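You operate a simulated robot arm through the tools that you are given. There is no shell and no other tool. Be economical: measure what you need, move in short steps, check, and stop when the job is done.

Carry out the task below with a simulated two-armed robot. There is one attempt and no reset: what you move stays moved.

TASK
Wind the length on the red bundle's ticket onto the upper tube.
Fine: clamp it by the red lever, grey arm up, guard shut, shaft switch to UP; start and wait till it stops.
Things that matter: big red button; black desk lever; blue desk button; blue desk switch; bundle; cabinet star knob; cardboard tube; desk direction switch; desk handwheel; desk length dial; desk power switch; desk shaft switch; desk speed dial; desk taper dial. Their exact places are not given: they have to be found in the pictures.

Only the result counts: the job must be done as asked and must still hold three seconds after the hand-in. Knocking over, shifting, dropping, spilling or breaking anything else fails it.

THE ROBOT
Two 6-joint arms with two-finger parallel grippers on one trunk, on a base that drives. Base frame: it is fixed to the floor where the robot stands at the start and does not move with it; the origin is under the middle of the robot, x ahead of it, y to its left, z up; the surface under the hand at the start is at about z = 944. Readings come in mm, degrees, newtons and seconds.
The left shoulder is at the start at [80, 216, 1545], the right one opposite. With the tool pointing down near the work surface each hand reaches from about 560 to 760 mm from the robot's upright axis, wherever it stands, measured 20 degrees to its own side. Places, roughly: big red button [700, -2000, 1200]; black desk lever [800, 200, 1000]; blue desk button [600, -200, 900]; blue desk switch [600, 400, 900]; cabinet star knob [700, -1800, 1200]; cardboard tube (9x9x12 cm) [1000, -1300, 1100]; desk direction switch [600, 0, 900]; desk handwheel [900, 300, 1100]; desk length dial [800, 0, 1000]; desk power switch [600, 200, 900]; desk shaft switch [600, 100, 900]; desk speed dial [800, -300, 1000]; desk taper dial [800, 500, 1000]; desk tension dial [800, -200, 1000]; green desk button [600, -300, 900]; grey arm [1100, -1300, 1000]. Payload 3.43 kg a hand.
The TCP of each hand is the grasp point between the finger pads, 30 mm short of the fingertips. In the tool frame z runs along the fingers and y along their closing line. The gripper opens to 94 mm. The fingers are 28 mm wide and 10 mm thick; the gripper's body (50 by 96 mm) begins 55 mm behind the TCP.
Orientation is that of the tool frame in the base frame, as a unit quaternion [w, x, y, z]. With the fingers straight down and closing along the base's y, the tool's x points along the base's -x, its y along +y and its z along -z.

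THE INTERFACE
- The arms move only by the tool play_rows. It takes "left_deltas", "right_deltas" or both (then of equal length, played together; a hand with none holds still); each is a list of rows, each a list of 7 numbers: the opening, from 0 (shut) to 1 (fully open), then the shift along the base's x, y, z in mm, then the turn, a rotation vector about the base's x, y, z in degrees. In form: [[claw, x, y, z, wx, wy, wz], ...]. A call has 1 to 12 rows; each row shifts and turns the commanded pose from where the row before left it. A row lasts 0.2 s, in which the tool goes at most 50 mm and 8.6 degrees; a call with a longer step from one row to the next is refused whole, and so is a gripper value outside its range. A pose out of reach is approached as far as the arm can. The call stops where the force on the tool passes 50 N (or 10 N more than at its start, if that is more) or the arm is blocked; 0.2 s more then pass. Each finger travels about 72 mm/s and halts on what it meets, pressing with about 40 N; the grip force reading is that of the motor and also rises with nothing between the fingers. The clock runs only during rows and for 0.2 s after the last one: add rows that do not move to give the fingers time. It gives the time, the measured TCP pose, the force on the tool (base axes), the opening and the grip force at its end, in the units of the frame above (readings bear some noise), with the torque about the TCP (base axes, N m) and any sound that the robot's microphone picked up, and new pictures: "views" is both (left out), scene, wrist or none (wrist: the cameras of the hands that moved).
- Cameras (640 x 400 px; columns grow to the right, rows downward): "scene" is now at [106.6, -0.5, 1711.5]; the picture's right is [0.28, -0.96, 0.00], its down [-0.67, -0.20, -0.72] and it looks along [0.69, 0.20, -0.69] (base axes); focal length 248 px, centre (320, 200). "left" rides on the left gripper at [76, -14, -103] in its tool frame; the picture's right is [0.18, 0.98, 0.00], its down [-0.75, 0.14, -0.64] and it looks along [-0.63, 0.12, 0.77] (tool axes); focal length 243 px, centre (320, 200). "right" rides on the right gripper at [76, 14, -102] in its tool frame; the picture's right is [-0.18, 0.98, 0.00], its down [-0.75, -0.14, -0.64] and it looks along [-0.63, -0.12, 0.77] (tool axes); focal length 243 px, centre (320, 200).
- move_column(by): slides the trunk up (or, below 0, down) by that many mm; the arms and the scene camera ride with it, the base frame stays. It gives what a move gives, with no picture.
- base_move(legs): drives the robot by 1 to 6 legs, each [ahead, left, turn to the left] in mm, mm and degrees, along the robot's own axes; the way and the turn of a leg run together, so that a leg with both is an arc; at most 1500 mm and 180 degrees a leg. The arms and the cameras ride along, it lands a little off, and it stops where it bumps. It gives what a move gives, and a new picture of the scene camera.
- head_to(pan, tilt): turns the head with the scene camera to pan (to the left, within 86 degrees either way) and tilt (down, from -29 to 69), counted from straight ahead of the robot. It gives what a move gives, and a new picture of the scene camera.
- probe_pixels(camera, pixels): for up to 12 pixels [column, row] of the newest picture of that camera ("zoom" is the newest enlarged one), the place [x, y, z] in the base frame of the surface seen there, good to about 2 mm, but the place of the scene camera against the robot may be out by one fixed shift of up to 25 mm in any direction. No time passes.
- close_up(camera, box): a new picture of the part [left, top, right, bottom] of that camera's present view, enlarged. No time passes.
- close_job(): hands the job in; it is judged then, once.

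Keep the steps short. Do not move on a guess: measure, check each grasp and each placing, and mend mistakes. In all there are 80 turns and 260 pictures (those below and enlarged ones count). Leave the grippers open and the arms clear of the work at the hand-in unless told otherwise, and finish with a single line.

The tools are called after ">>>" as name(argument=value, ...) on one line, values as JSON. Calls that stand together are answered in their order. play_rows: Moves the arms, as the interface text tells. Its arguments: {"type":"object","properties":{"left_deltas":{"type":"array","items":{"type":"array","items":{"type":"number"}}},"right_deltas":{"type":"array","items":{"type":"array","items":{"type":"number"}}},"views":{"type":"string","enum":["both","scene","wrist","none"]}},"required":[]} The other tools are called the same way: move_column (by) slides the trunk up or down; base_move (legs) drives the base; head_to (pan, tilt) turns the head that bears the scene camera; probe_pixels (camera, pixels) gives the place of the surface under pixels of a picture; close_up (camera, box) takes an enlarged picture of a part of a camera's view; close_job () hands the job in.

At the start:

```text
time_s: 0.0
left_eef_pos: [589.5, 245.0, 999.2]
left_orientation: [0.0, 0.0, 1.0, 0.0]
left_wrist_force: [-0.3, 0.6, -0.1]
left_wrist_torque: [0.0, -0.01, -0.01]
left_width: 94.2
left_grip_force: 0.1
right_eef_pos: [620.5, -190.1, 999.2]
right_orientation: [0.0, 0.0, 1.0, 0.001]
right_wrist_force: [-0.4, 0.7, 0.5]
right_wrist_torque: [0.0, 0.0, -0.03]
right_width: 93.8
right_grip_force: 0.1
trunk travel left (down, up): [-775.0, 65.0]
robot x, y, heading: [-0.3, 1.4, -0.1]
head pan, tilt: [16.4, 43.9]
```

scene: 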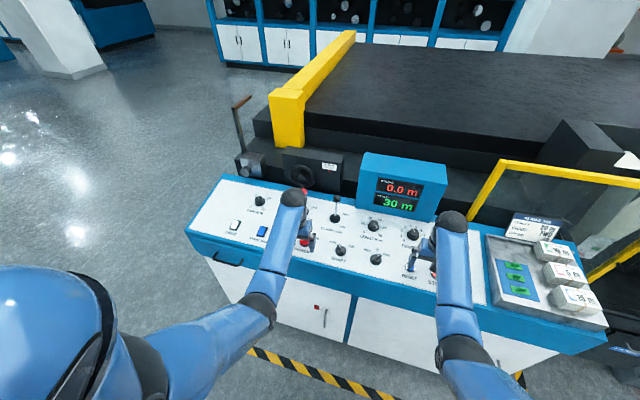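
right: 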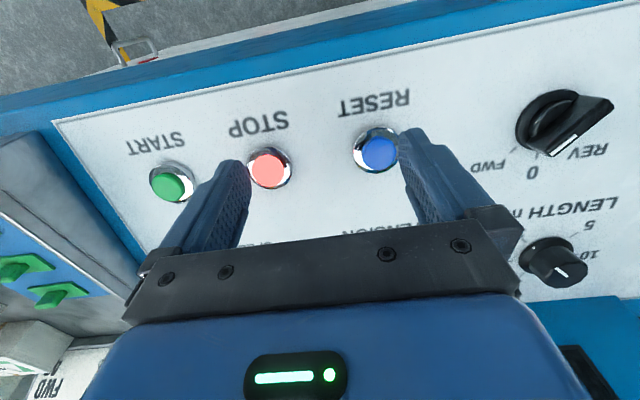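
left: 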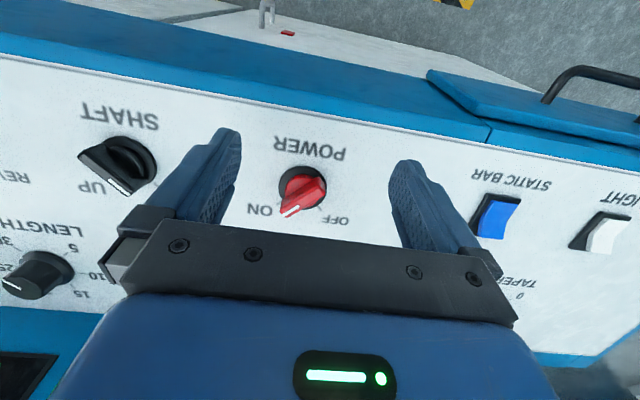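

I see the desk with its display, dials and tags on the right. I'll enlarge the parts of the view to read labels, and look to the right with the head afterwards.

>>> close_up(camera="scene", box=[470, 200, 630, 330])

>>> close_up(camera="scene", box=[180, 140, 480, 330])

>>> head_to(pan=-45, tilt=30)

```text
3.08 times, centred on (550, 265) of scene
```

zoom: 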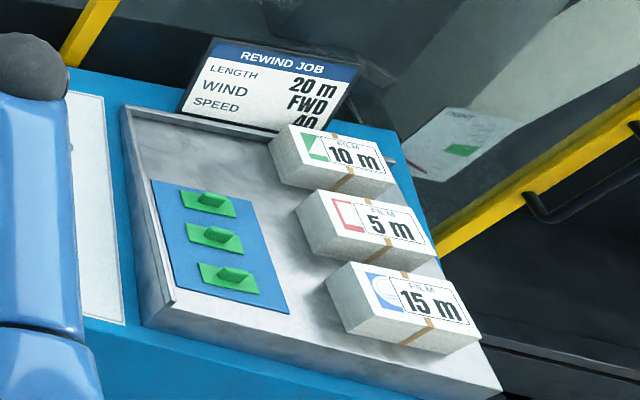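

```text
2.11 times, centred on (330, 235) of scene
```

zoom: 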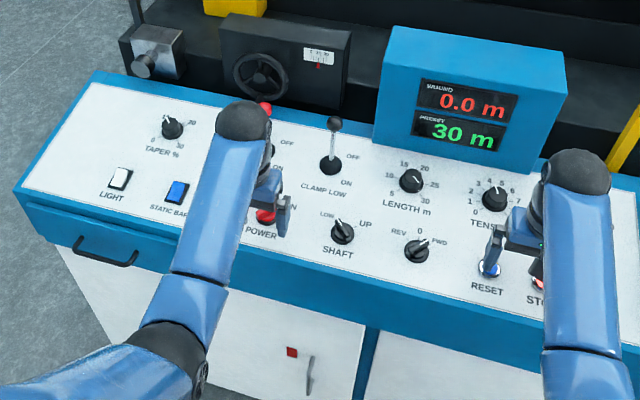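

```text
time_s: 1.3
left_eef_pos: [589.2, 244.9, 1000.4]
left_orientation: [-0.001, 0.0, 1.0, 0.0]
left_wrist_force: [0.6, 0.6, 0.3]
left_wrist_torque: [-0.01, -0.03, 0.01]
left_width: 94.1
left_grip_force: 0.0
right_eef_pos: [620.4, -190.7, 1000.2]
right_orientation: [0.0, -0.001, 1.0, 0.0]
right_wrist_force: [0.3, -0.8, -0.1]
right_wrist_torque: [0.01, -0.03, 0.0]
right_width: 93.7
right_grip_force: 0.0
trunk travel left (down, up): [-775.0, 65.0]
robot x, y, heading: [-0.3, -3.1, 0.2]
head pan, tilt: [-45.0, 30.0]
```

scene: 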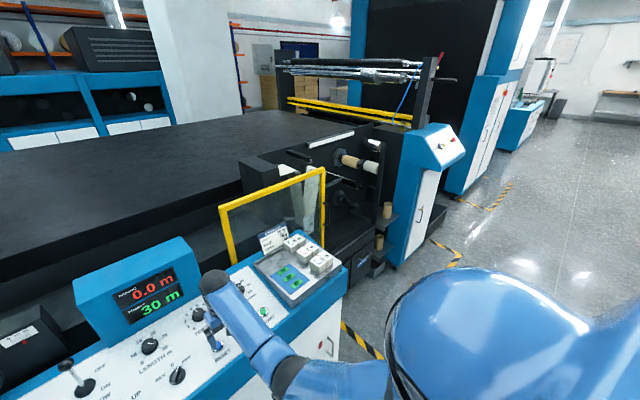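

The red bundle's ticket reads 5 m. Next I enlarge the winder area at right.

>>> close_up(camera="scene", box=[300, 120, 480, 280])

>>> close_up(camera="scene", box=[200, 150, 380, 330])

>>> close_up(camera="scene", box=[40, 230, 300, 400])

>>> probe_pixels(camera="scene", pixels=[[348, 161], [368, 167], [386, 208], [378, 242], [440, 147], [453, 140], [222, 220], [322, 190], [340, 130], [170, 380]])

```text
2.50 times, centred on (390, 200) of scene
```

zoom: 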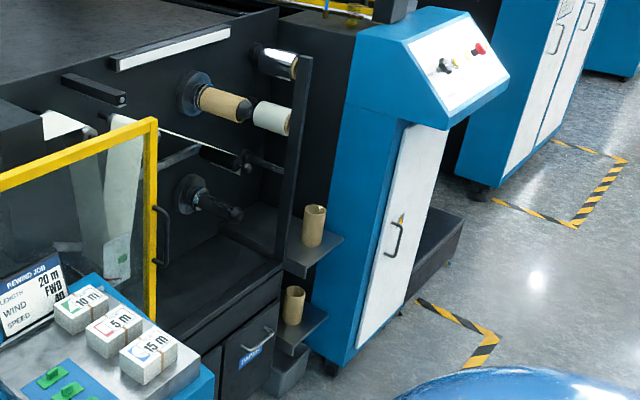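

```text
2.22 times, centred on (290, 240) of scene
```

zoom: 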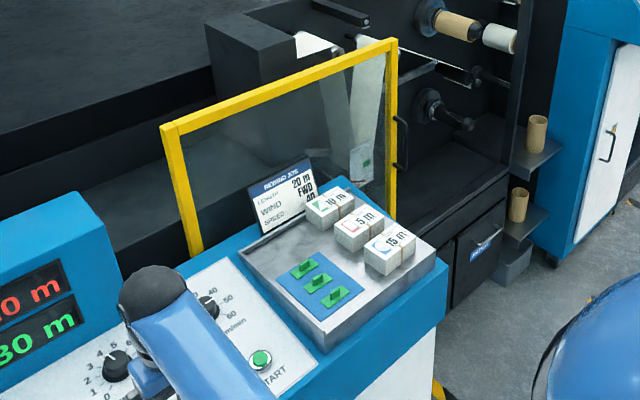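

```text
2.35 times, centred on (170, 315) of scene
```

zoom: 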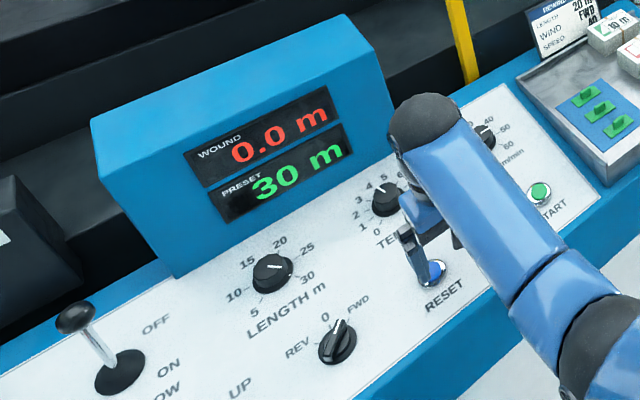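

```text
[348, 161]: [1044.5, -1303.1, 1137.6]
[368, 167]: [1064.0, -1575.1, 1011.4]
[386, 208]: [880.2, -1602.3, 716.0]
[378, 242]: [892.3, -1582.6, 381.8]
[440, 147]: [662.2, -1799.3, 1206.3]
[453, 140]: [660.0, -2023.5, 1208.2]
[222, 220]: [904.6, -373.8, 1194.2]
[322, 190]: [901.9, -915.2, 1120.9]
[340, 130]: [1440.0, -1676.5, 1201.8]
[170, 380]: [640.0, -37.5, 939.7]
```

The upper shaft already carries a tube. I raise both hands to get a clear view of the desk.

>>> play_rows(left_deltas=[[1, -20, 20, 45, 0, 0, 0], [1, -20, 20, 45, 0, 0, 0], [1, -20, 20, 45, 0, 0, 0], [1, 0, 0, 45, 0, 0, 0]], right_deltas=[[1, -20, -20, 45, 0, 0, 0], [1, -20, -20, 45, 0, 0, 0], [1, -20, -20, 45, 0, 0, 0], [1, 0, 0, 45, 0, 0, 0]], views="wrist")

>>> head_to(pan=5, tilt=48)

```text
refused: row 1 steps farther than a row can; nothing moved
```

```text
time_s: 2.5
left_eef_pos: [588.8, 245.6, 1000.2]
left_orientation: [0.001, 0.001, 1.0, 0.0]
left_wrist_force: [-0.7, 0.6, 0.3]
left_wrist_torque: [0.01, -0.03, -0.02]
left_width: 93.9
left_grip_force: 0.0
right_eef_pos: [621.0, -190.0, 998.7]
right_orientation: [0.0, 0.0, 1.0, 0.0]
right_wrist_force: [0.2, 0.1, -0.1]
right_wrist_torque: [0.0, -0.01, -0.01]
right_width: 93.9
right_grip_force: 0.1
trunk travel left (down, up): [-775.0, 65.0]
robot x, y, heading: [0.2, -1.4, 0.0]
head pan, tilt: [5.0, 48.0]
```

scene: 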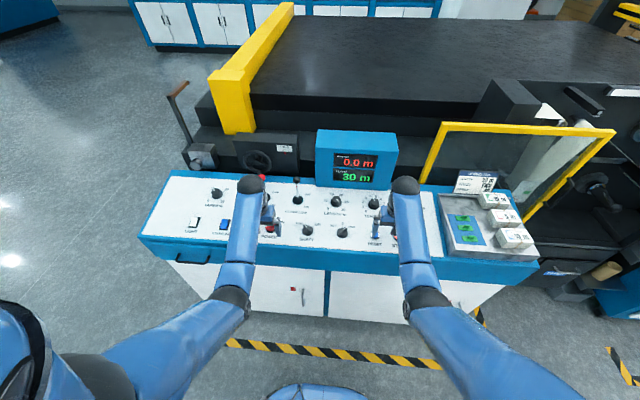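

Step was over 50 mm; I retry with smaller steps.

>>> play_rows(left_deltas=[[1, -20, 20, 40, 0, 0, 0], [1, -20, 20, 40, 0, 0, 0], [1, -20, 20, 40, 0, 0, 0], [1, 0, 0, 45, 0, 0, 0], [1, 0, 30, 30, 0, 0, 0]], right_deltas=[[1, -20, -20, 40, 0, 0, 0], [1, -20, -20, 40, 0, 0, 0], [1, -20, -20, 40, 0, 0, 0], [1, 0, 0, 45, 0, 0, 0], [1, 0, -30, 30, 0, 0, 0]], views="both")

>>> close_up(camera="scene", box=[130, 120, 300, 270])

>>> close_up(camera="scene", box=[260, 130, 440, 270])

```text
time_s: 3.7
left_eef_pos: [614.1, 349.2, 1070.5]
left_orientation: [0.0, 0.001, 1.0, 0.001]
left_wrist_force: [0.2, -0.3, 0.2]
left_wrist_torque: [-0.01, -0.02, 0.0]
left_width: 93.5
left_grip_force: 0.1
left hand out of reach, approached as far as the arm can: row 1, 2, 3, 4, 5
right_eef_pos: [644.2, -284.7, 1090.0]
right_orientation: [0.0, 0.0, 1.0, 0.001]
right_wrist_force: [0.1, -0.7, 0.4]
right_wrist_torque: [-0.01, -0.01, 0.01]
right_width: 94.0
right_grip_force: 0.0
right hand out of reach, approached as far as the arm can: row 2, 3, 4, 5
trunk travel left (down, up): [-775.0, 65.0]
robot x, y, heading: [-1.5, -3.0, 0.0]
head pan, tilt: [5.0, 48.0]
```

scene: 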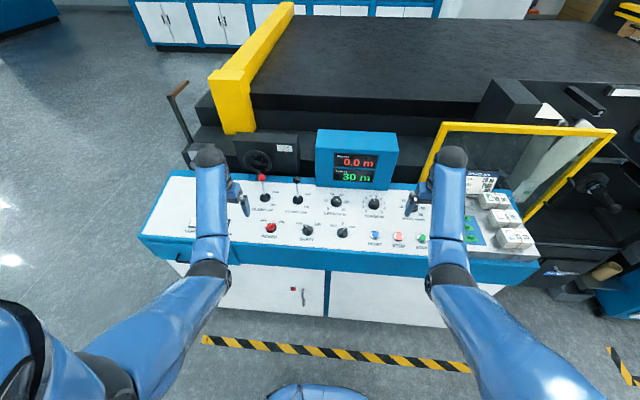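
right: 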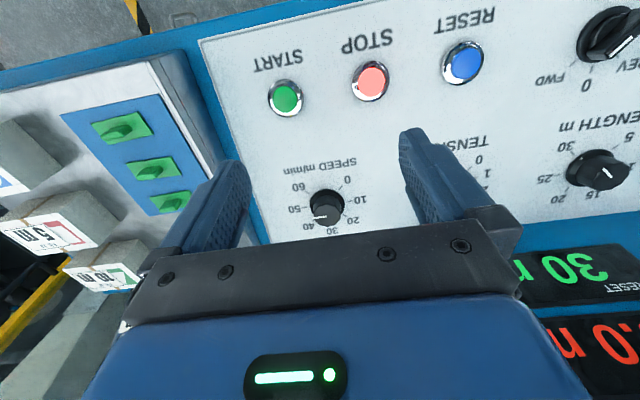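
left: 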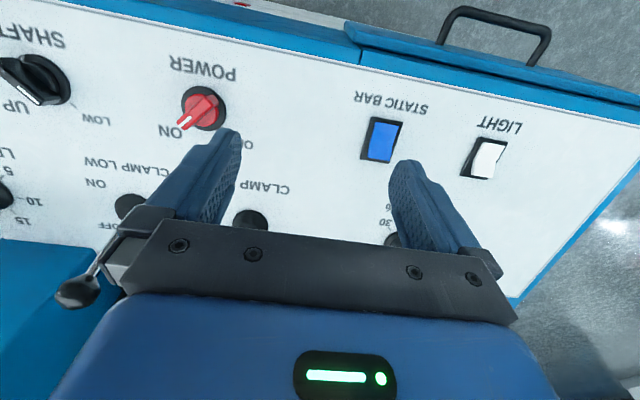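

```text
2.67 times, centred on (215, 195) of scene
```

zoom: 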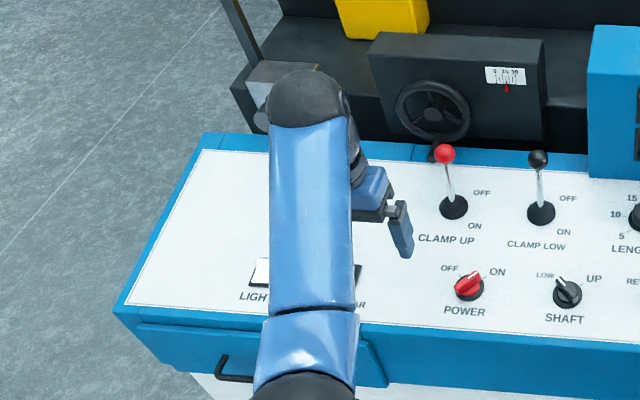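

```text
2.86 times, centred on (350, 200) of scene
```

zoom: 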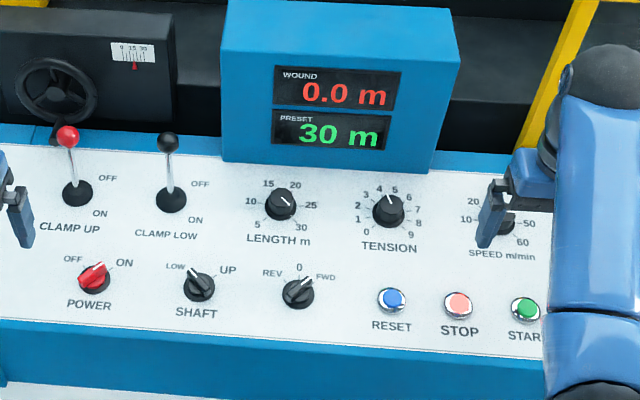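

Power is on, shaft at LOW, clamp levers off, speed about 40, preset 30 m. I measure knob places with both the scene and wrist cameras and look closer.

>>> probe_pixels(camera="scene", pixels=[[262, 177], [264, 197], [297, 181], [307, 230], [342, 231], [336, 201], [374, 202], [375, 234], [421, 239], [264, 203], [520, 260], [330, 258]])

>>> probe_pixels(camera="right", pixels=[[288, 95], [464, 62], [605, 35], [598, 170], [327, 203], [372, 79]])

>>> probe_pixels(camera="left", pixels=[[35, 78], [206, 108], [250, 217], [78, 290], [132, 205]])

>>> close_up(camera="right", box=[500, 0, 640, 200])

>>> close_up(camera="scene", box=[290, 180, 400, 245])

```text
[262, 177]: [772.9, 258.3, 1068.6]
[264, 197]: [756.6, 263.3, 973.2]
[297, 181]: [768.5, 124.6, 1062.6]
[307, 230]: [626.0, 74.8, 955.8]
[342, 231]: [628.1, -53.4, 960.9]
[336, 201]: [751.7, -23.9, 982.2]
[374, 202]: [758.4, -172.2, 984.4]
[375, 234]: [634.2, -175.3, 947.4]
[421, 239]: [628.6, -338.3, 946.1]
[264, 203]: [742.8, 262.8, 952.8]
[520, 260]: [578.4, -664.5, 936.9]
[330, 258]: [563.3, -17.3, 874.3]
```

```text
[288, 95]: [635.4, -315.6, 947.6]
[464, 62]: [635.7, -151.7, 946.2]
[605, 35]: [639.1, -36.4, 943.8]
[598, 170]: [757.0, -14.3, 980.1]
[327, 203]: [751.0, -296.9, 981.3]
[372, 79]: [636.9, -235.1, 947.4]
```

```text
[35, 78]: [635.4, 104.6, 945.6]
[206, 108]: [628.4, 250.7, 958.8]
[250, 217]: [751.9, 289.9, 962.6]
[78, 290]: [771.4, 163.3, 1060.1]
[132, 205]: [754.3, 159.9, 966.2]
```

```text
2.00 times, centred on (570, 100) of right
```

zoom: 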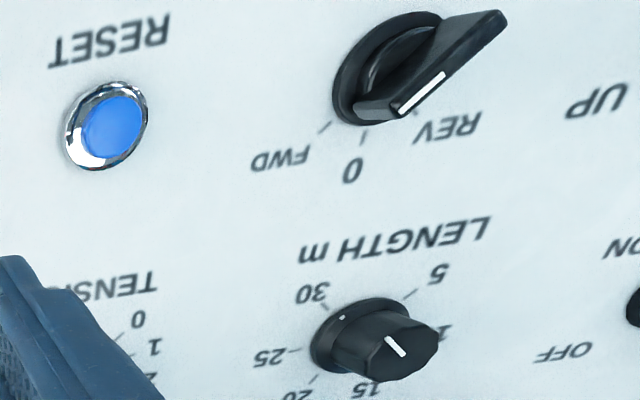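

```text
5.82 times, centred on (345, 212) of scene
```

zoom: 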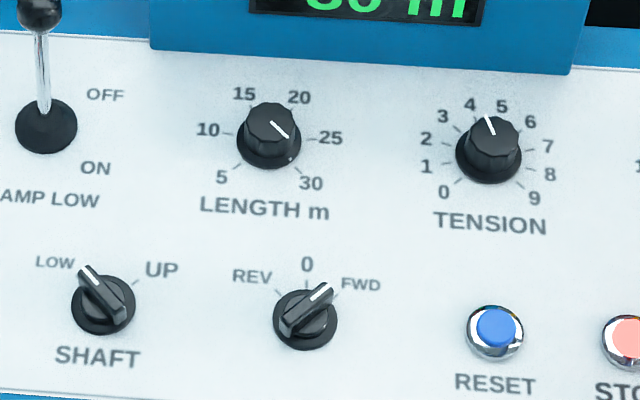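

Direction is already FWD. The shaft switch comes first with the left hand. I move it right in small steps to see how the commanded pose carries on after the reach limit.

>>> play_rows(left_deltas=[[1, 0, -40, 0, 0, 0, 0], [1, 0, -40, 0, 0, 0, 0], [1, 0, -40, 0, 0, 0, 0], [1, 0, -40, 0, 0, 0, 0]], views="none")

```text
time_s: 4.7
left_eef_pos: [618.4, 190.3, 1064.4]
left_orientation: [0.001, 0.0, 1.0, 0.001]
left_wrist_force: [-0.9, -0.7, 0.5]
left_wrist_torque: [0.01, -0.02, -0.01]
left_width: 93.8
left_grip_force: 0.0
left hand out of reach, approached as far as the arm can: row 1, 2
right_eef_pos: [643.1, -285.9, 1089.6]
right_orientation: [-0.001, 0.0, 1.0, 0.0]
right_wrist_force: [-0.7, 0.5, -0.2]
right_wrist_torque: [0.02, 0.0, -0.01]
right_width: 93.9
right_grip_force: 0.1
trunk travel left (down, up): [-775.0, 65.0]
robot x, y, heading: [-0.2, -3.1, -0.3]
head pan, tilt: [5.0, 48.0]
```

The command follows the measured pose. I go above the shaft switch for a view.

>>> play_rows(left_deltas=[[1, 4, -35, -8, 0, 0, 0], [1, 4, -35, -8, 0, 0, 8], [1, 4, -30, -8, 0, 0, 8], [1, 0, 0, 0, 0, 0, 8], [1, 0, 0, 0, 0, 0, 8], [1, 0, 0, 0, 0, 0, 8]], views="wrist")

```text
time_s: 6.1
left_eef_pos: [630.3, 89.8, 1040.2]
left_orientation: [0.0, -0.344, 0.939, 0.0]
left_wrist_force: [-0.8, -0.4, 0.8]
left_wrist_torque: [0.01, -0.01, -0.01]
left_width: 94.2
left_grip_force: 0.1
right_eef_pos: [643.6, -286.1, 1090.0]
right_orientation: [0.0, 0.0, 1.0, 0.0]
right_wrist_force: [0.4, 0.3, 0.5]
right_wrist_torque: [-0.01, 0.02, 0.01]
right_width: 94.1
right_grip_force: 0.0
trunk travel left (down, up): [-775.0, 65.0]
robot x, y, heading: [1.0, 1.7, 0.0]
head pan, tilt: [5.0, 48.0]
```

left: 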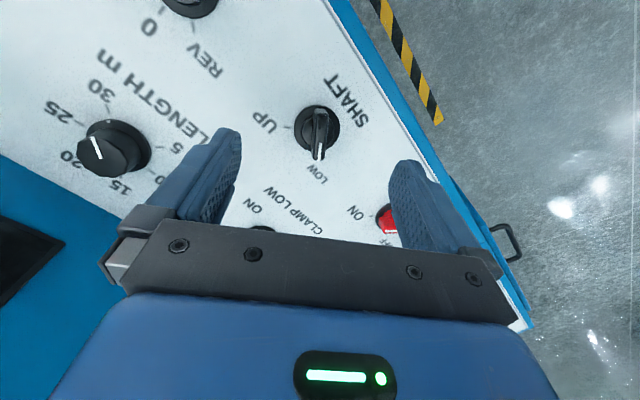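

I measure the bar ends and base of the shaft switch.

>>> probe_pixels(camera="left", pixels=[[320, 112], [319, 135], [319, 152], [300, 130], [335, 130], [280, 150], [360, 140], [97, 145], [105, 128], [120, 165]])

>>> close_up(camera="left", box=[230, 70, 390, 200])

```text
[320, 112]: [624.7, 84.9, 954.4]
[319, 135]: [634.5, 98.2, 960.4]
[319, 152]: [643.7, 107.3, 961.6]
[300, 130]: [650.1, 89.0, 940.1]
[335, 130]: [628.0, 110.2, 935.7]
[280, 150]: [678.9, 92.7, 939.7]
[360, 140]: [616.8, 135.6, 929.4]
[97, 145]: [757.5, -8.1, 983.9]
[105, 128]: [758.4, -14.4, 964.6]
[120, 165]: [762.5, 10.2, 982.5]
```

```text
3.08 times, centred on (310, 135) of left
```

zoom: 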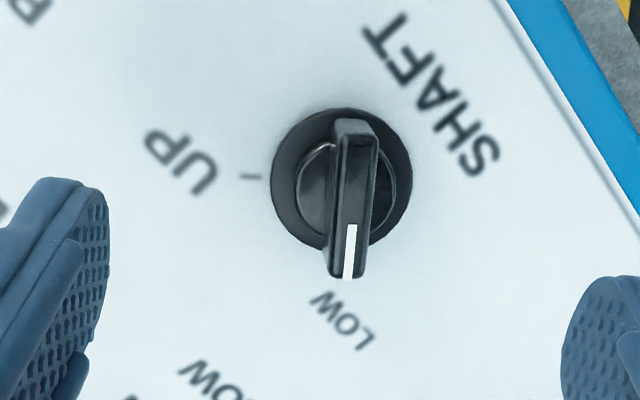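

The desk slopes about 10 degrees. I tilt the tool to match it, turn 5 degrees more and line up above the switch at (631, 97).

>>> play_rows(left_deltas=[[1, 0, 4, -10, 0, -5, 2.5], [1, 0, 4, -10, 0, -5, 2.5], [1, 0, 0, -15, 0, 0, 0], [1, 0, 0, -15, 0, 0, 0]], views="wrist")

>>> close_up(camera="left", box=[220, 80, 420, 240])

```text
time_s: 7.1
left_eef_pos: [628.7, 99.3, 989.9]
left_orientation: [0.082, -0.382, 0.92, -0.03]
left_wrist_force: [-0.3, -0.1, 0.3]
left_wrist_torque: [-0.02, 0.02, -0.01]
left_width: 94.0
left_grip_force: 0.1
right_eef_pos: [645.8, -286.0, 1090.3]
right_orientation: [0.001, 0.001, 1.0, 0.0]
right_wrist_force: [-0.6, -0.6, 0.3]
right_wrist_torque: [0.0, 0.01, 0.01]
right_width: 94.1
right_grip_force: 0.0
trunk travel left (down, up): [-775.0, 65.0]
robot x, y, heading: [-0.9, 1.6, 0.3]
head pan, tilt: [5.0, 48.0]
```

left: 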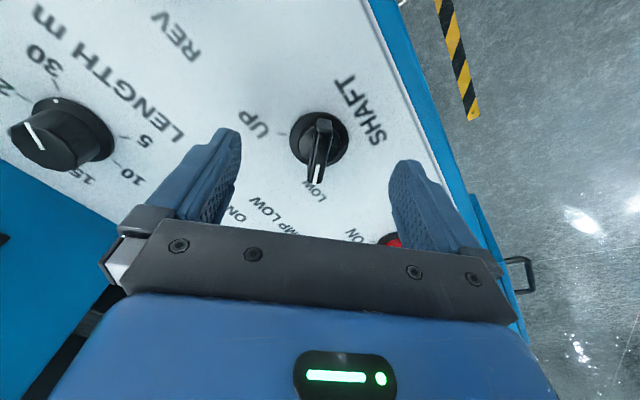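

```text
2.50 times, centred on (320, 160) of left
```

zoom: 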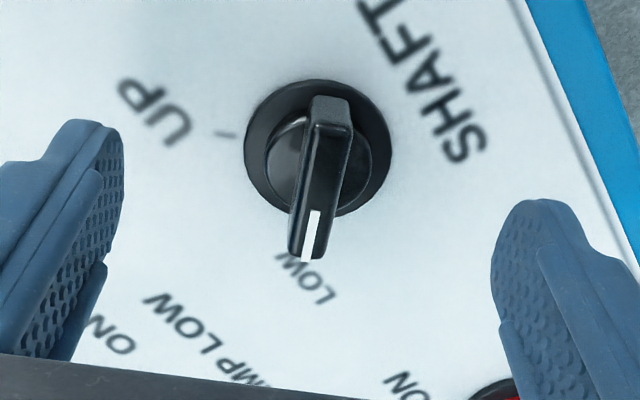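

Well centred. I lower 17 mm along the tool and close on the bar.

>>> play_rows(left_deltas=[[1, 1.5, 0, -8, 0, 0, 0], [1, 1.5, -1, -8, 0, 0, 0], [0, 0, 0, 0, 0, 0, 0], [0, 0, 0, 0, 0, 0, 0], [0, 0, 0, 0, 0, 0, 0], [0, 0, 0, 0, 0, 0, 0]], views="wrist")

```text
time_s: 8.5
left_eef_pos: [631.1, 98.0, 974.5]
left_orientation: [0.081, -0.381, 0.92, -0.03]
left_wrist_force: [-0.7, 0.9, -0.6]
left_wrist_torque: [-0.25, -0.35, -0.02]
left_width: 11.0
left_grip_force: 44.5
right_eef_pos: [643.4, -285.7, 1089.4]
right_orientation: [0.0, 0.0, 1.0, 0.001]
right_wrist_force: [0.0, -0.5, -0.3]
right_wrist_torque: [-0.01, 0.0, 0.02]
right_width: 94.0
right_grip_force: 0.1
trunk travel left (down, up): [-775.0, 65.0]
robot x, y, heading: [-0.8, -0.2, -0.3]
head pan, tilt: [5.0, 48.0]
```

left: 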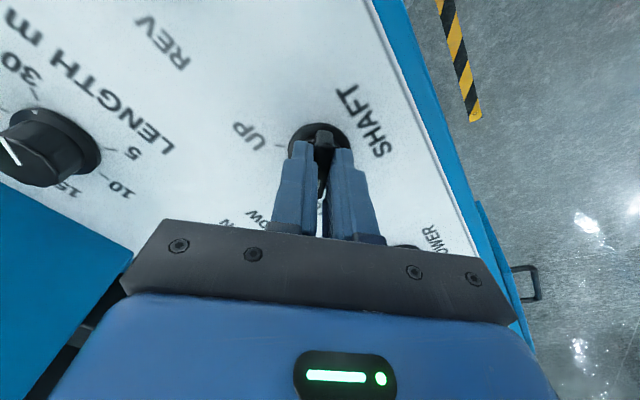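

Bar gripped at 11 mm. I turn clockwise about the desk normal, 12 rows of about 7.7 degrees.

>>> play_rows(left_deltas=[[0, 0, 0, 0, 1.3, 0, -7.5], [0, 0, 0, 0, 1.3, 0, -7.5], [0, 0, 0, 0, 1.3, 0, -7.5], [0, 0, 0, 0, 1.3, 0, -7.5], [0, 0, 0, 0, 1.3, 0, -7.5], [0, 0, 0, 0, 1.3, 0, -7.5], [0, 0, 0, 0, 1.3, 0, -7.5], [0, 0, 0, 0, 1.3, 0, -7.5], [0, 0, 0, 0, 1.3, 0, -7.5], [0, 0, 0, 0, 1.3, 0, -7.5], [0, 0, 0, 0, 1.3, 0, -7.5], [0, 0, 0, 0, 1.3, 0, -7.5]], views="wrist")

```text
time_s: 11.1
left_eef_pos: [632.2, 101.0, 974.2]
left_orientation: [0.083, 0.392, 0.916, 0.033]
left_wrist_force: [-3.4, 12.2, 0.9]
left_wrist_torque: [0.59, 1.16, 1.24]
left_width: 10.8
left_grip_force: 44.5
right_eef_pos: [643.7, -282.4, 1090.4]
right_orientation: [0.001, 0.0, 1.0, -0.001]
right_wrist_force: [0.9, -0.6, -0.2]
right_wrist_torque: [0.01, 0.02, 0.03]
right_width: 93.7
right_grip_force: 0.1
trunk travel left (down, up): [-775.0, 65.0]
robot x, y, heading: [-1.5, -1.0, 0.3]
head pan, tilt: [5.0, 48.0]
```

left: 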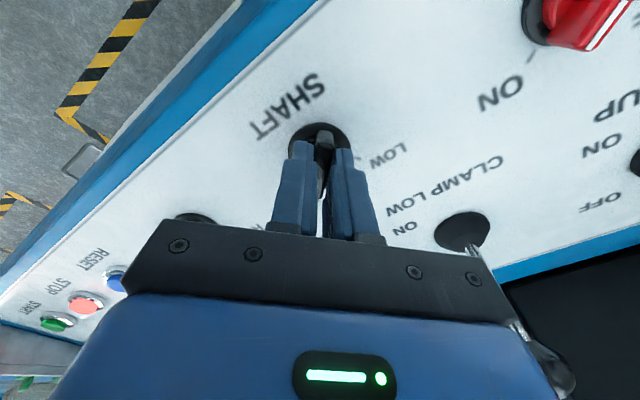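

Resistance now rises as at a stop. I open and lift straight back along the tool.

>>> play_rows(left_deltas=[[1, 0, 0, 0, 0, 0, 0], [1, 0, 0, 0, 0, 0, 0], [1, 0, 0, 0, 0, 0, 0], [1, 0, 0, 0, 0, 0, 0], [1, -5, 0, 28, 0, 0, 0], [1, -5, 0, 28, 0, 0, 0], [1, -5, 0, 28, 0, 0, 0]], views="both")

>>> close_up(camera="left", box=[220, 60, 420, 220])

```text
time_s: 12.7
left_eef_pos: [616.2, 96.7, 1058.4]
left_orientation: [0.083, 0.393, 0.915, 0.034]
left_wrist_force: [0.5, 0.4, -0.2]
left_wrist_torque: [-0.03, 0.03, 0.01]
left_width: 93.9
left_grip_force: 0.0
right_eef_pos: [643.7, -285.8, 1090.3]
right_orientation: [-0.001, 0.0, 1.0, 0.0]
right_wrist_force: [0.3, -0.5, -0.6]
right_wrist_torque: [-0.02, -0.02, 0.0]
right_width: 93.9
right_grip_force: 0.2
trunk travel left (down, up): [-775.0, 65.0]
robot x, y, heading: [3.0, 2.2, -0.1]
head pan, tilt: [5.0, 48.0]
```

scene: 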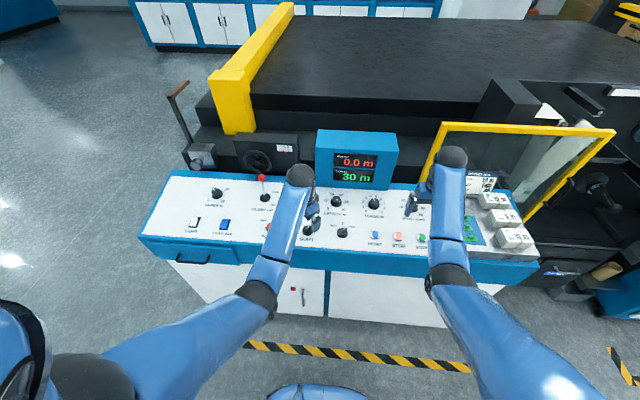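
left: 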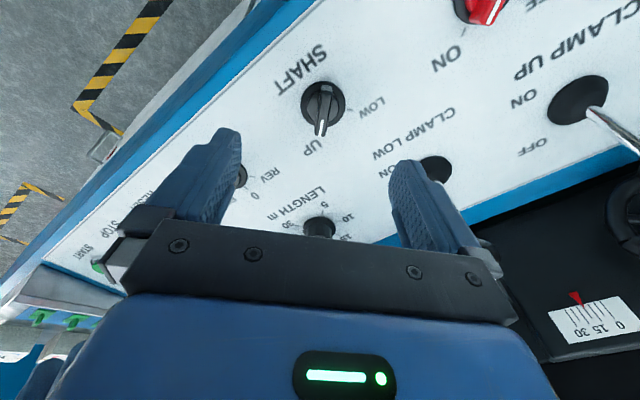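

```text
2.50 times, centred on (320, 140) of left
```

zoom: 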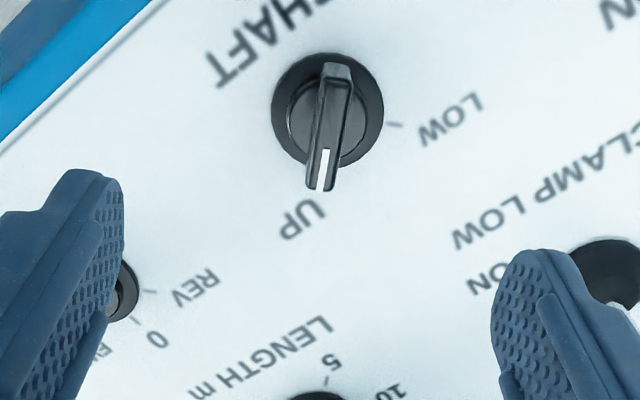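

Shaft reads UP. Now I lift the trunk so the hands clear the levers, and drive 80 mm ahead.

>>> move_column(by=64)

>>> base_move(legs=[[80, 0, 0]])

```text
time_s: 13.7
left_eef_pos: [617.6, 97.3, 1121.2]
left_orientation: [0.084, 0.392, 0.916, 0.034]
left_wrist_force: [0.5, -0.4, 0.7]
left_wrist_torque: [0.03, 0.0, -0.03]
left_width: 94.1
left_grip_force: 0.1
right_eef_pos: [645.4, -287.0, 1153.5]
right_orientation: [-0.001, 0.0, 1.0, -0.001]
right_wrist_force: [0.1, 0.5, 0.2]
right_wrist_torque: [0.01, -0.01, 0.0]
right_width: 94.2
right_grip_force: 0.0
trunk travel left (down, up): [-839.0, 1.0]
robot x, y, heading: [0.3, 3.3, -0.0]
head pan, tilt: [5.0, 48.0]
```

```text
time_s: 14.8
left_eef_pos: [683.1, 96.0, 1129.7]
left_orientation: [0.089, 0.393, 0.915, 0.037]
left_wrist_force: [-0.2, 0.1, 1.0]
left_wrist_torque: [-0.02, -0.08, -0.01]
left_width: 94.0
left_grip_force: 0.1
right_eef_pos: [710.6, -288.3, 1162.5]
right_orientation: [0.006, 0.002, 1.0, 0.0]
right_wrist_force: [-1.1, 0.0, 0.2]
right_wrist_torque: [0.01, -0.08, 0.02]
right_width: 94.0
right_grip_force: 0.2
trunk travel left (down, up): [-839.0, 1.0]
robot x, y, heading: [75.8, 0.7, -0.1]
head pan, tilt: [5.0, 48.0]
```

scene: 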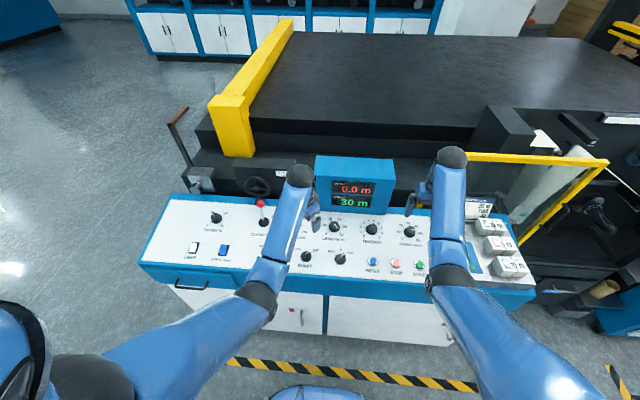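

Next, the left hand turns back and moves over toward the red lever at a safe height (tips above 1095).

>>> play_rows(left_deltas=[[1, 0, 25, 5, -1.3, 0, 7.5], [1, 0, 25, 5, -1.3, 0, 7.5], [1, 0, 25, 5, -1.3, 0, 7.5], [1, 0, 25, 0, -1.3, 0, 7.5], [1, 0, 25, 0, -1.3, 0, 7.5], [1, 0, 25, 0, -1.3, 0, 7.5], [1, 0, 25, 0, 0, 5, 0], [1, 0, 0, 0, 0, 5, 0]], views="wrist")

```text
time_s: 16.6
left_eef_pos: [700.9, 272.1, 1130.1]
left_orientation: [0.0, 0.006, 1.0, 0.002]
left_wrist_force: [-0.5, -0.1, -0.7]
left_wrist_torque: [0.01, 0.01, 0.02]
left_width: 94.1
left_grip_force: 0.1
left hand out of reach, approached as far as the arm can: row 8
right_eef_pos: [725.5, -286.8, 1153.3]
right_orientation: [-0.002, 0.0, 1.0, 0.0]
right_wrist_force: [0.2, -0.2, 0.2]
right_wrist_torque: [0.01, 0.03, -0.02]
right_width: 94.0
right_grip_force: 0.0
trunk travel left (down, up): [-839.0, 1.0]
robot x, y, heading: [80.5, -2.6, -0.2]
head pan, tilt: [5.0, 48.0]
```

left: 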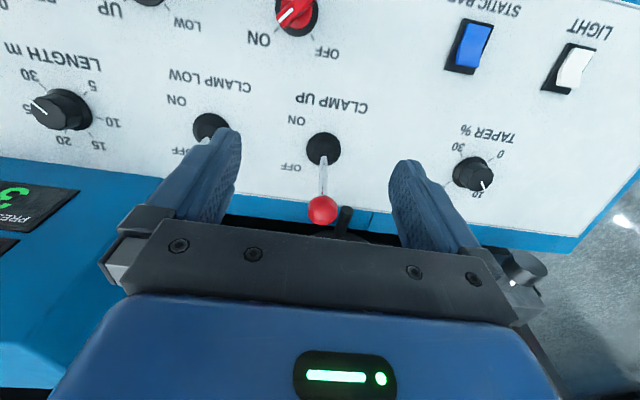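

>>> probe_pixels(camera="left", pixels=[[323, 208], [323, 185], [322, 148], [345, 215], [296, 118], [290, 167], [60, 103], [45, 107], [345, 235], [225, 215]])

>>> close_up(camera="left", box=[230, 70, 430, 260])

```text
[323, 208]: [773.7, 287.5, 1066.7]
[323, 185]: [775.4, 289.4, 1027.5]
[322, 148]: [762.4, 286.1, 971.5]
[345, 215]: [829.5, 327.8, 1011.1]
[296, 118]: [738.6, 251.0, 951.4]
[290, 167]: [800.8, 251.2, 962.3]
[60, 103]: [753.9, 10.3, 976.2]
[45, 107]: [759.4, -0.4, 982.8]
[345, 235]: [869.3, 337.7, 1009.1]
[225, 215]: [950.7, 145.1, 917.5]
```

```text
2.11 times, centred on (330, 165) of left
```

zoom: 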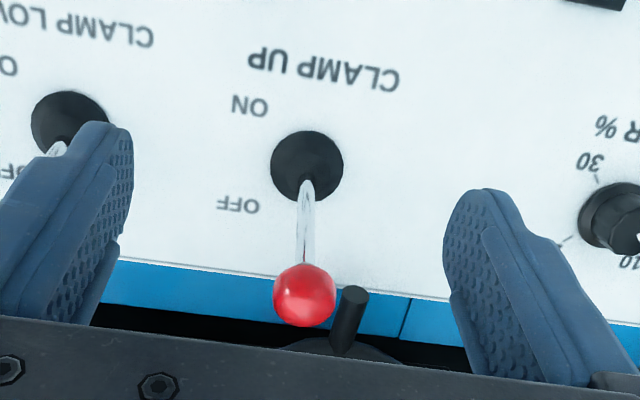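

Ball centre about (781, 288, 1060). I move above it with the fingers half open.

>>> play_rows(left_deltas=[[0.6, 20, 4, 0, 0, 0, 0], [0.6, 20, 4, 0, 0, 0, 0], [0.6, 20, 4, 0, 0, 0, 0], [0.6, 20, 4, 0, 0, 0, 0], [0.6, 0, 0, 0, 0, 0, 0]], views="wrist")

```text
time_s: 17.8
left_eef_pos: [780.9, 289.1, 1131.8]
left_orientation: [0.002, 0.007, 1.0, 0.002]
left_wrist_force: [0.5, 0.2, 0.0]
left_wrist_torque: [0.01, 0.0, 0.03]
left_width: 56.3
left_grip_force: 0.0
right_eef_pos: [722.8, -286.9, 1153.6]
right_orientation: [0.0, 0.0, 1.0, 0.0]
right_wrist_force: [-0.8, 0.5, -0.6]
right_wrist_torque: [0.0, 0.0, 0.0]
right_width: 93.9
right_grip_force: 0.1
trunk travel left (down, up): [-839.0, 1.0]
robot x, y, heading: [76.3, -2.8, -0.1]
head pan, tilt: [5.0, 48.0]
```

left: 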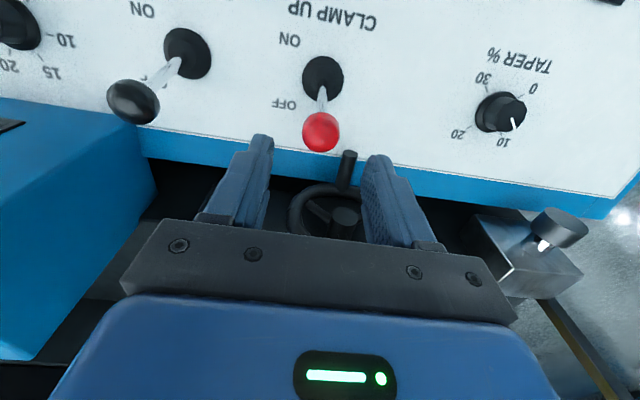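

Aligned. I lower 67 mm onto the ball and close.

>>> play_rows(left_deltas=[[0.6, 0, 0, -25, 0, 0, 0], [0.6, 0, 0, -25, 0, 0, 0], [0.6, 0, 0, -17, 0, 0, 0], [0, 0, 0, 0, 0, 0, 0], [0, 0, 0, 0, 0, 0, 0], [0, 0, 0, 0, 0, 0, 0]], views="wrist")

```text
time_s: 19.2
left_eef_pos: [780.6, 289.3, 1064.3]
left_orientation: [0.002, 0.007, 1.0, 0.001]
left_wrist_force: [1.0, 5.4, 0.2]
left_wrist_torque: [0.09, -0.13, 0.05]
left_width: 28.8
left_grip_force: 44.8
right_eef_pos: [723.0, -286.7, 1154.5]
right_orientation: [0.0, 0.001, 1.0, -0.001]
right_wrist_force: [0.2, 0.1, -0.1]
right_wrist_torque: [-0.03, -0.02, 0.0]
right_width: 93.9
right_grip_force: 0.1
trunk travel left (down, up): [-839.0, 1.0]
robot x, y, heading: [75.2, 2.4, 0.1]
head pan, tilt: [5.0, 48.0]
```

left: 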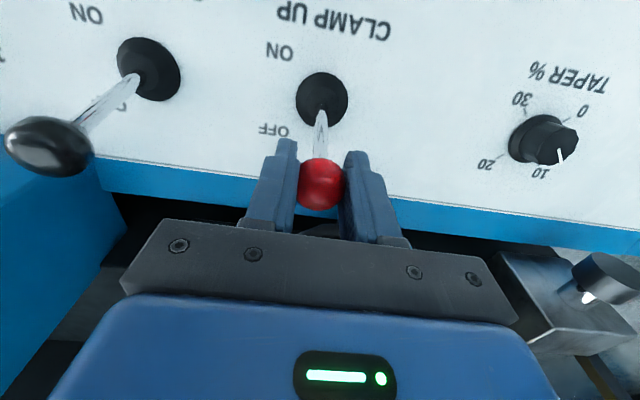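

Ball held (28.8 mm). I pull it toward the robot along its arc in six rows.

>>> play_rows(left_deltas=[[0, -12.6, 0, 1, 0, 0, 0], [0, -12.5, 0, 0, 0, 0, 0], [0, -12.5, 0, -1.6, 0, 0, 0], [0, -12.3, 0, -3, 0, 0, 0], [0, -11.8, 0, -4.3, 0, 0, 0], [0, -11.2, 0, -5.7, 0, 0, 0]], views="wrist")

```text
time_s: 20.6
left_eef_pos: [715.2, 289.9, 1054.1]
left_orientation: [0.008, 0.008, 1.0, 0.003]
left_wrist_force: [30.5, 11.1, 18.4]
left_wrist_torque: [-0.31, -0.38, -0.15]
left_width: 29.0
left_grip_force: 45.0
right_eef_pos: [725.6, -287.5, 1152.5]
right_orientation: [-0.002, 0.001, 1.0, -0.001]
right_wrist_force: [0.3, -1.0, 0.0]
right_wrist_torque: [-0.01, 0.01, 0.0]
right_width: 93.8
right_grip_force: 0.0
trunk travel left (down, up): [-839.0, 1.0]
robot x, y, heading: [78.6, -0.9, -0.1]
head pan, tilt: [5.0, 48.0]
```

left: 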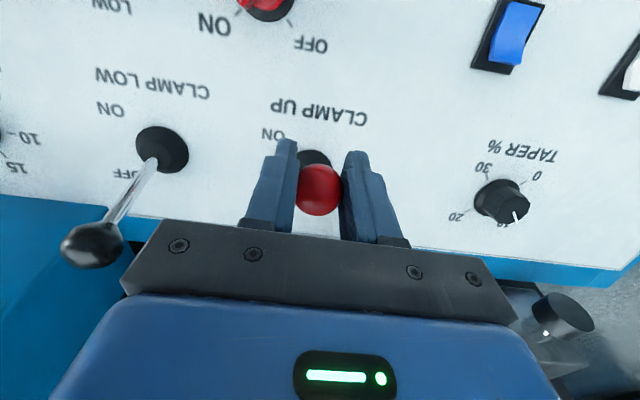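

The lever is against its stop. I ease off, open, and lift.

>>> play_rows(left_deltas=[[0, 3, 0, 2, 0, 0, 0], [0.6, 0, 0, 0, 0, 0, 0], [0.6, 0, 0, 0, 0, 0, 0], [0.6, 0, 0, 0, 0, 0, 0], [0.6, 0, 0, 35, 0, 0, 0], [0.6, 0, 0, 35, 0, 0, 0], [1, -15, 15, 10, 0, 0, 0]], views="both")

>>> close_up(camera="scene", box=[190, 150, 350, 270])

```text
time_s: 22.2
left_eef_pos: [695.7, 304.3, 1130.7]
left_orientation: [0.002, 0.007, 1.0, 0.002]
left_wrist_force: [-0.1, 0.9, -0.2]
left_wrist_torque: [-0.01, 0.0, 0.0]
left_width: 93.9
left_grip_force: 0.1
right_eef_pos: [721.2, -286.5, 1153.9]
right_orientation: [-0.001, 0.001, 1.0, 0.0]
right_wrist_force: [0.4, 0.1, -0.1]
right_wrist_torque: [-0.01, -0.02, 0.01]
right_width: 93.9
right_grip_force: 0.0
trunk travel left (down, up): [-839.0, 1.0]
robot x, y, heading: [80.3, 2.1, -0.5]
head pan, tilt: [5.0, 48.0]
```

scene: 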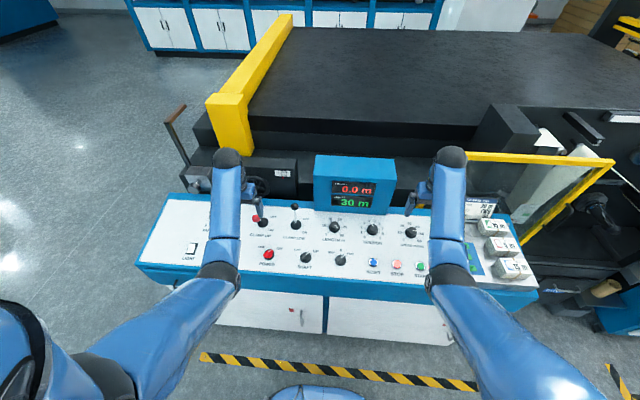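
left: 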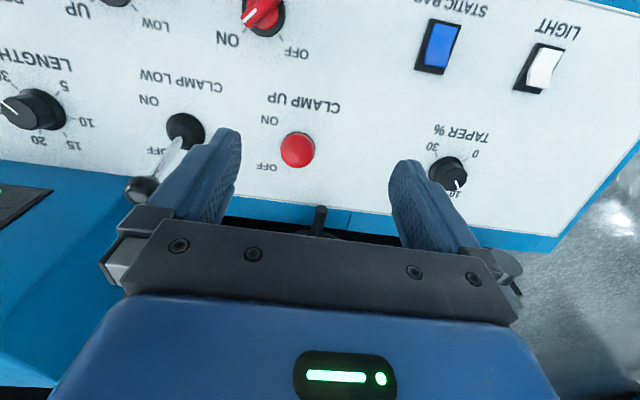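

```text
3.33 times, centred on (270, 210) of scene
```

zoom: 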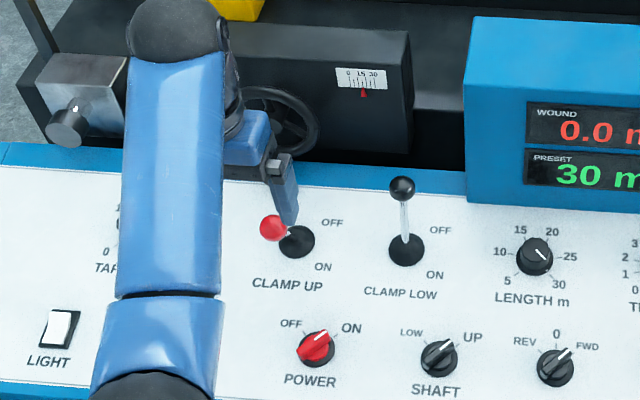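

I check where the red ball rests now.

>>> probe_pixels(camera="left", pixels=[[298, 148], [186, 128], [30, 108]])

```text
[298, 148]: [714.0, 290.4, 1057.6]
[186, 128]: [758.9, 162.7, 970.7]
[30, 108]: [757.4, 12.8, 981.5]
```

The red lever moved 60 mm to the ON side. Now the right hand goes over to the length dial; also I measure the display box face.

>>> play_rows(right_deltas=[[1, 0, 47, 0, 0, 0, 0], [1, 0, 47, 0, 0, 0, 0], [1, 0, 47, -10, 0, 0, 0], [1, 0, 47, -10, 0, 0, 0], [1, 0, 47, -10, 0, 0, 0], [1, 0, 45, -10, 0, -5, 0], [1, 0, 0, -20, 0, -5, 0]], views="both")

>>> probe_pixels(camera="scene", pixels=[[322, 205], [390, 210], [318, 160]])

```text
time_s: 23.8
left_eef_pos: [696.4, 303.1, 1131.9]
left_orientation: [0.002, 0.007, 1.0, 0.002]
left_wrist_force: [-0.1, -0.3, 0.2]
left_wrist_torque: [-0.01, 0.03, 0.02]
left_width: 94.2
left_grip_force: 0.1
right_eef_pos: [720.0, -6.8, 1094.7]
right_orientation: [0.089, 0.001, 0.996, 0.001]
right_wrist_force: [0.3, -0.3, -0.4]
right_wrist_torque: [-0.01, -0.03, -0.01]
right_width: 94.0
right_grip_force: 0.0
trunk travel left (down, up): [-839.0, 1.0]
robot x, y, heading: [77.5, 1.8, -0.1]
head pan, tilt: [5.0, 48.0]
```

scene: 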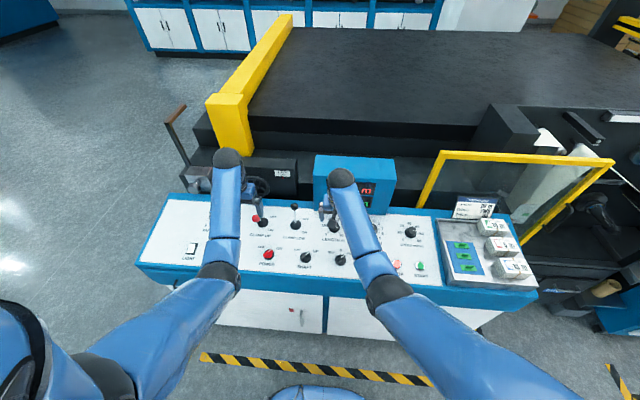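
right: 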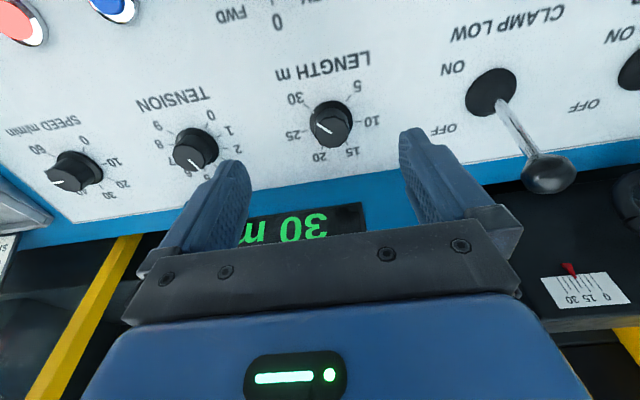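

```text
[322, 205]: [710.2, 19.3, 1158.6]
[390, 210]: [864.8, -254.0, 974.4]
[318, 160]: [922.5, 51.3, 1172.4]
```

>>> probe_pixels(camera="right", pixels=[[331, 130], [320, 128], [340, 130], [330, 107], [313, 122], [352, 125], [395, 90], [230, 105]])

>>> close_up(camera="right", box=[230, 50, 430, 190])

```text
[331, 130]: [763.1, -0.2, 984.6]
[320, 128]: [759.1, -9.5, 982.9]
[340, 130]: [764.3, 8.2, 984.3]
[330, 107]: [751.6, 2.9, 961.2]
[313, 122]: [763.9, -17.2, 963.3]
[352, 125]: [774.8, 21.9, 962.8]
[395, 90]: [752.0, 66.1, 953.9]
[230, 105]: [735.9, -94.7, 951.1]
```

```text
2.86 times, centred on (330, 120) of right
```

zoom: 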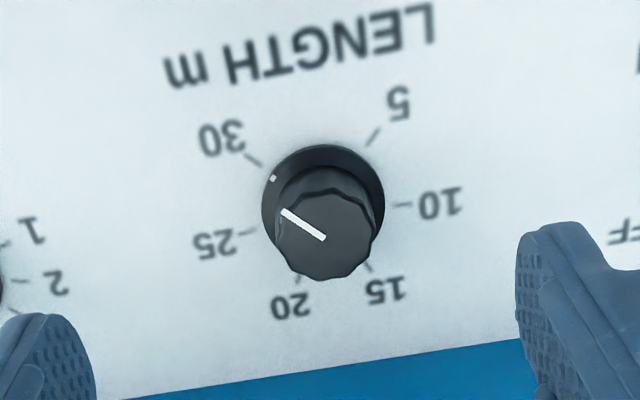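

Dial top centre at about (763, 0, 985). I pre-turn the right tool -80 degrees about the desk normal and come above the dial.

>>> play_rows(right_deltas=[[0.7, 4, 1, -5, 1.36, 0, -7.88], [0.7, 4, 1, -5, 1.36, 0, -7.88], [0.7, 4, 1, -5, 1.36, 0, -7.88], [0.7, 4, 1, -5, 1.36, 0, -7.88], [0.7, 4, 1, -5, 1.36, 0, -7.88], [0.7, 4, 1, -5, 1.36, 0, -7.88], [0.7, 4, 1, -5, 1.36, 0, -7.88], [0.7, 4, 0, -5, 1.36, 0, -7.88], [0.7, 2, 0, -8, 1.36, 0, -7.88], [0.7, 0, 0, -10, 1.36, 0, -7.88]], views="wrist")

```text
time_s: 26.0
left_eef_pos: [694.5, 302.5, 1132.5]
left_orientation: [0.003, 0.007, 1.0, 0.001]
left_wrist_force: [-0.2, 0.2, 0.1]
left_wrist_torque: [0.0, -0.01, -0.02]
left_width: 94.2
left_grip_force: 0.0
right_eef_pos: [756.6, 1.0, 1036.9]
right_orientation: [0.066, 0.642, 0.762, 0.053]
right_wrist_force: [0.1, 0.4, -0.2]
right_wrist_torque: [0.01, 0.01, -0.01]
right_width: 65.5
right_grip_force: 0.0
trunk travel left (down, up): [-839.0, 1.0]
robot x, y, heading: [77.7, -1.9, 0.2]
head pan, tilt: [5.0, 48.0]
```

right: 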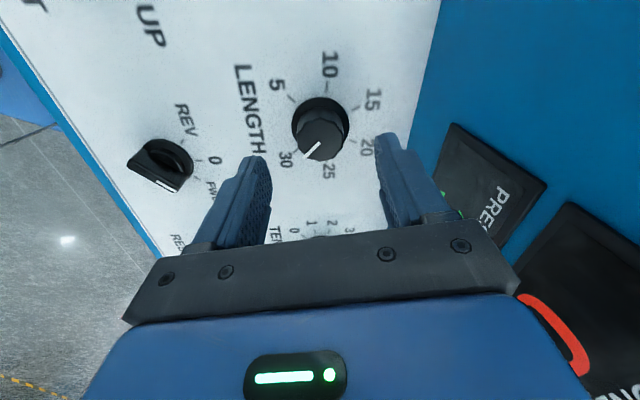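

Centred. I lower 40 mm and close.

>>> play_rows(right_deltas=[[0.7, 2, 0, -20, 0, 0, 0], [0.7, 3, -1, -20, 0, 0, 0], [0.7, 0, 0, 0, 0, 0, 0], [0, 0, 0, 0, 0, 0, 0], [0, 0, 0, 0, 0, 0, 0], [0, 0, 0, 0, 0, 0, 0]], views="wrist")

```text
time_s: 27.4
left_eef_pos: [696.7, 303.4, 1131.8]
left_orientation: [0.001, 0.007, 1.0, 0.001]
left_wrist_force: [1.0, -0.3, 0.1]
left_wrist_torque: [-0.02, 0.0, 0.0]
left_width: 93.9
left_grip_force: 0.0
right_eef_pos: [763.1, -0.1, 996.7]
right_orientation: [0.068, 0.642, 0.762, 0.056]
right_wrist_force: [6.5, -0.4, 6.5]
right_wrist_torque: [0.35, -0.8, 0.14]
right_width: 33.9
right_grip_force: 45.1
trunk travel left (down, up): [-839.0, 1.0]
robot x, y, heading: [77.6, 0.5, -0.0]
head pan, tilt: [5.0, 48.0]
```

right: 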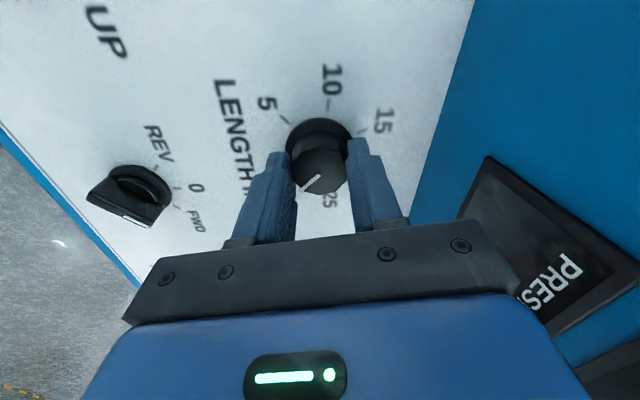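

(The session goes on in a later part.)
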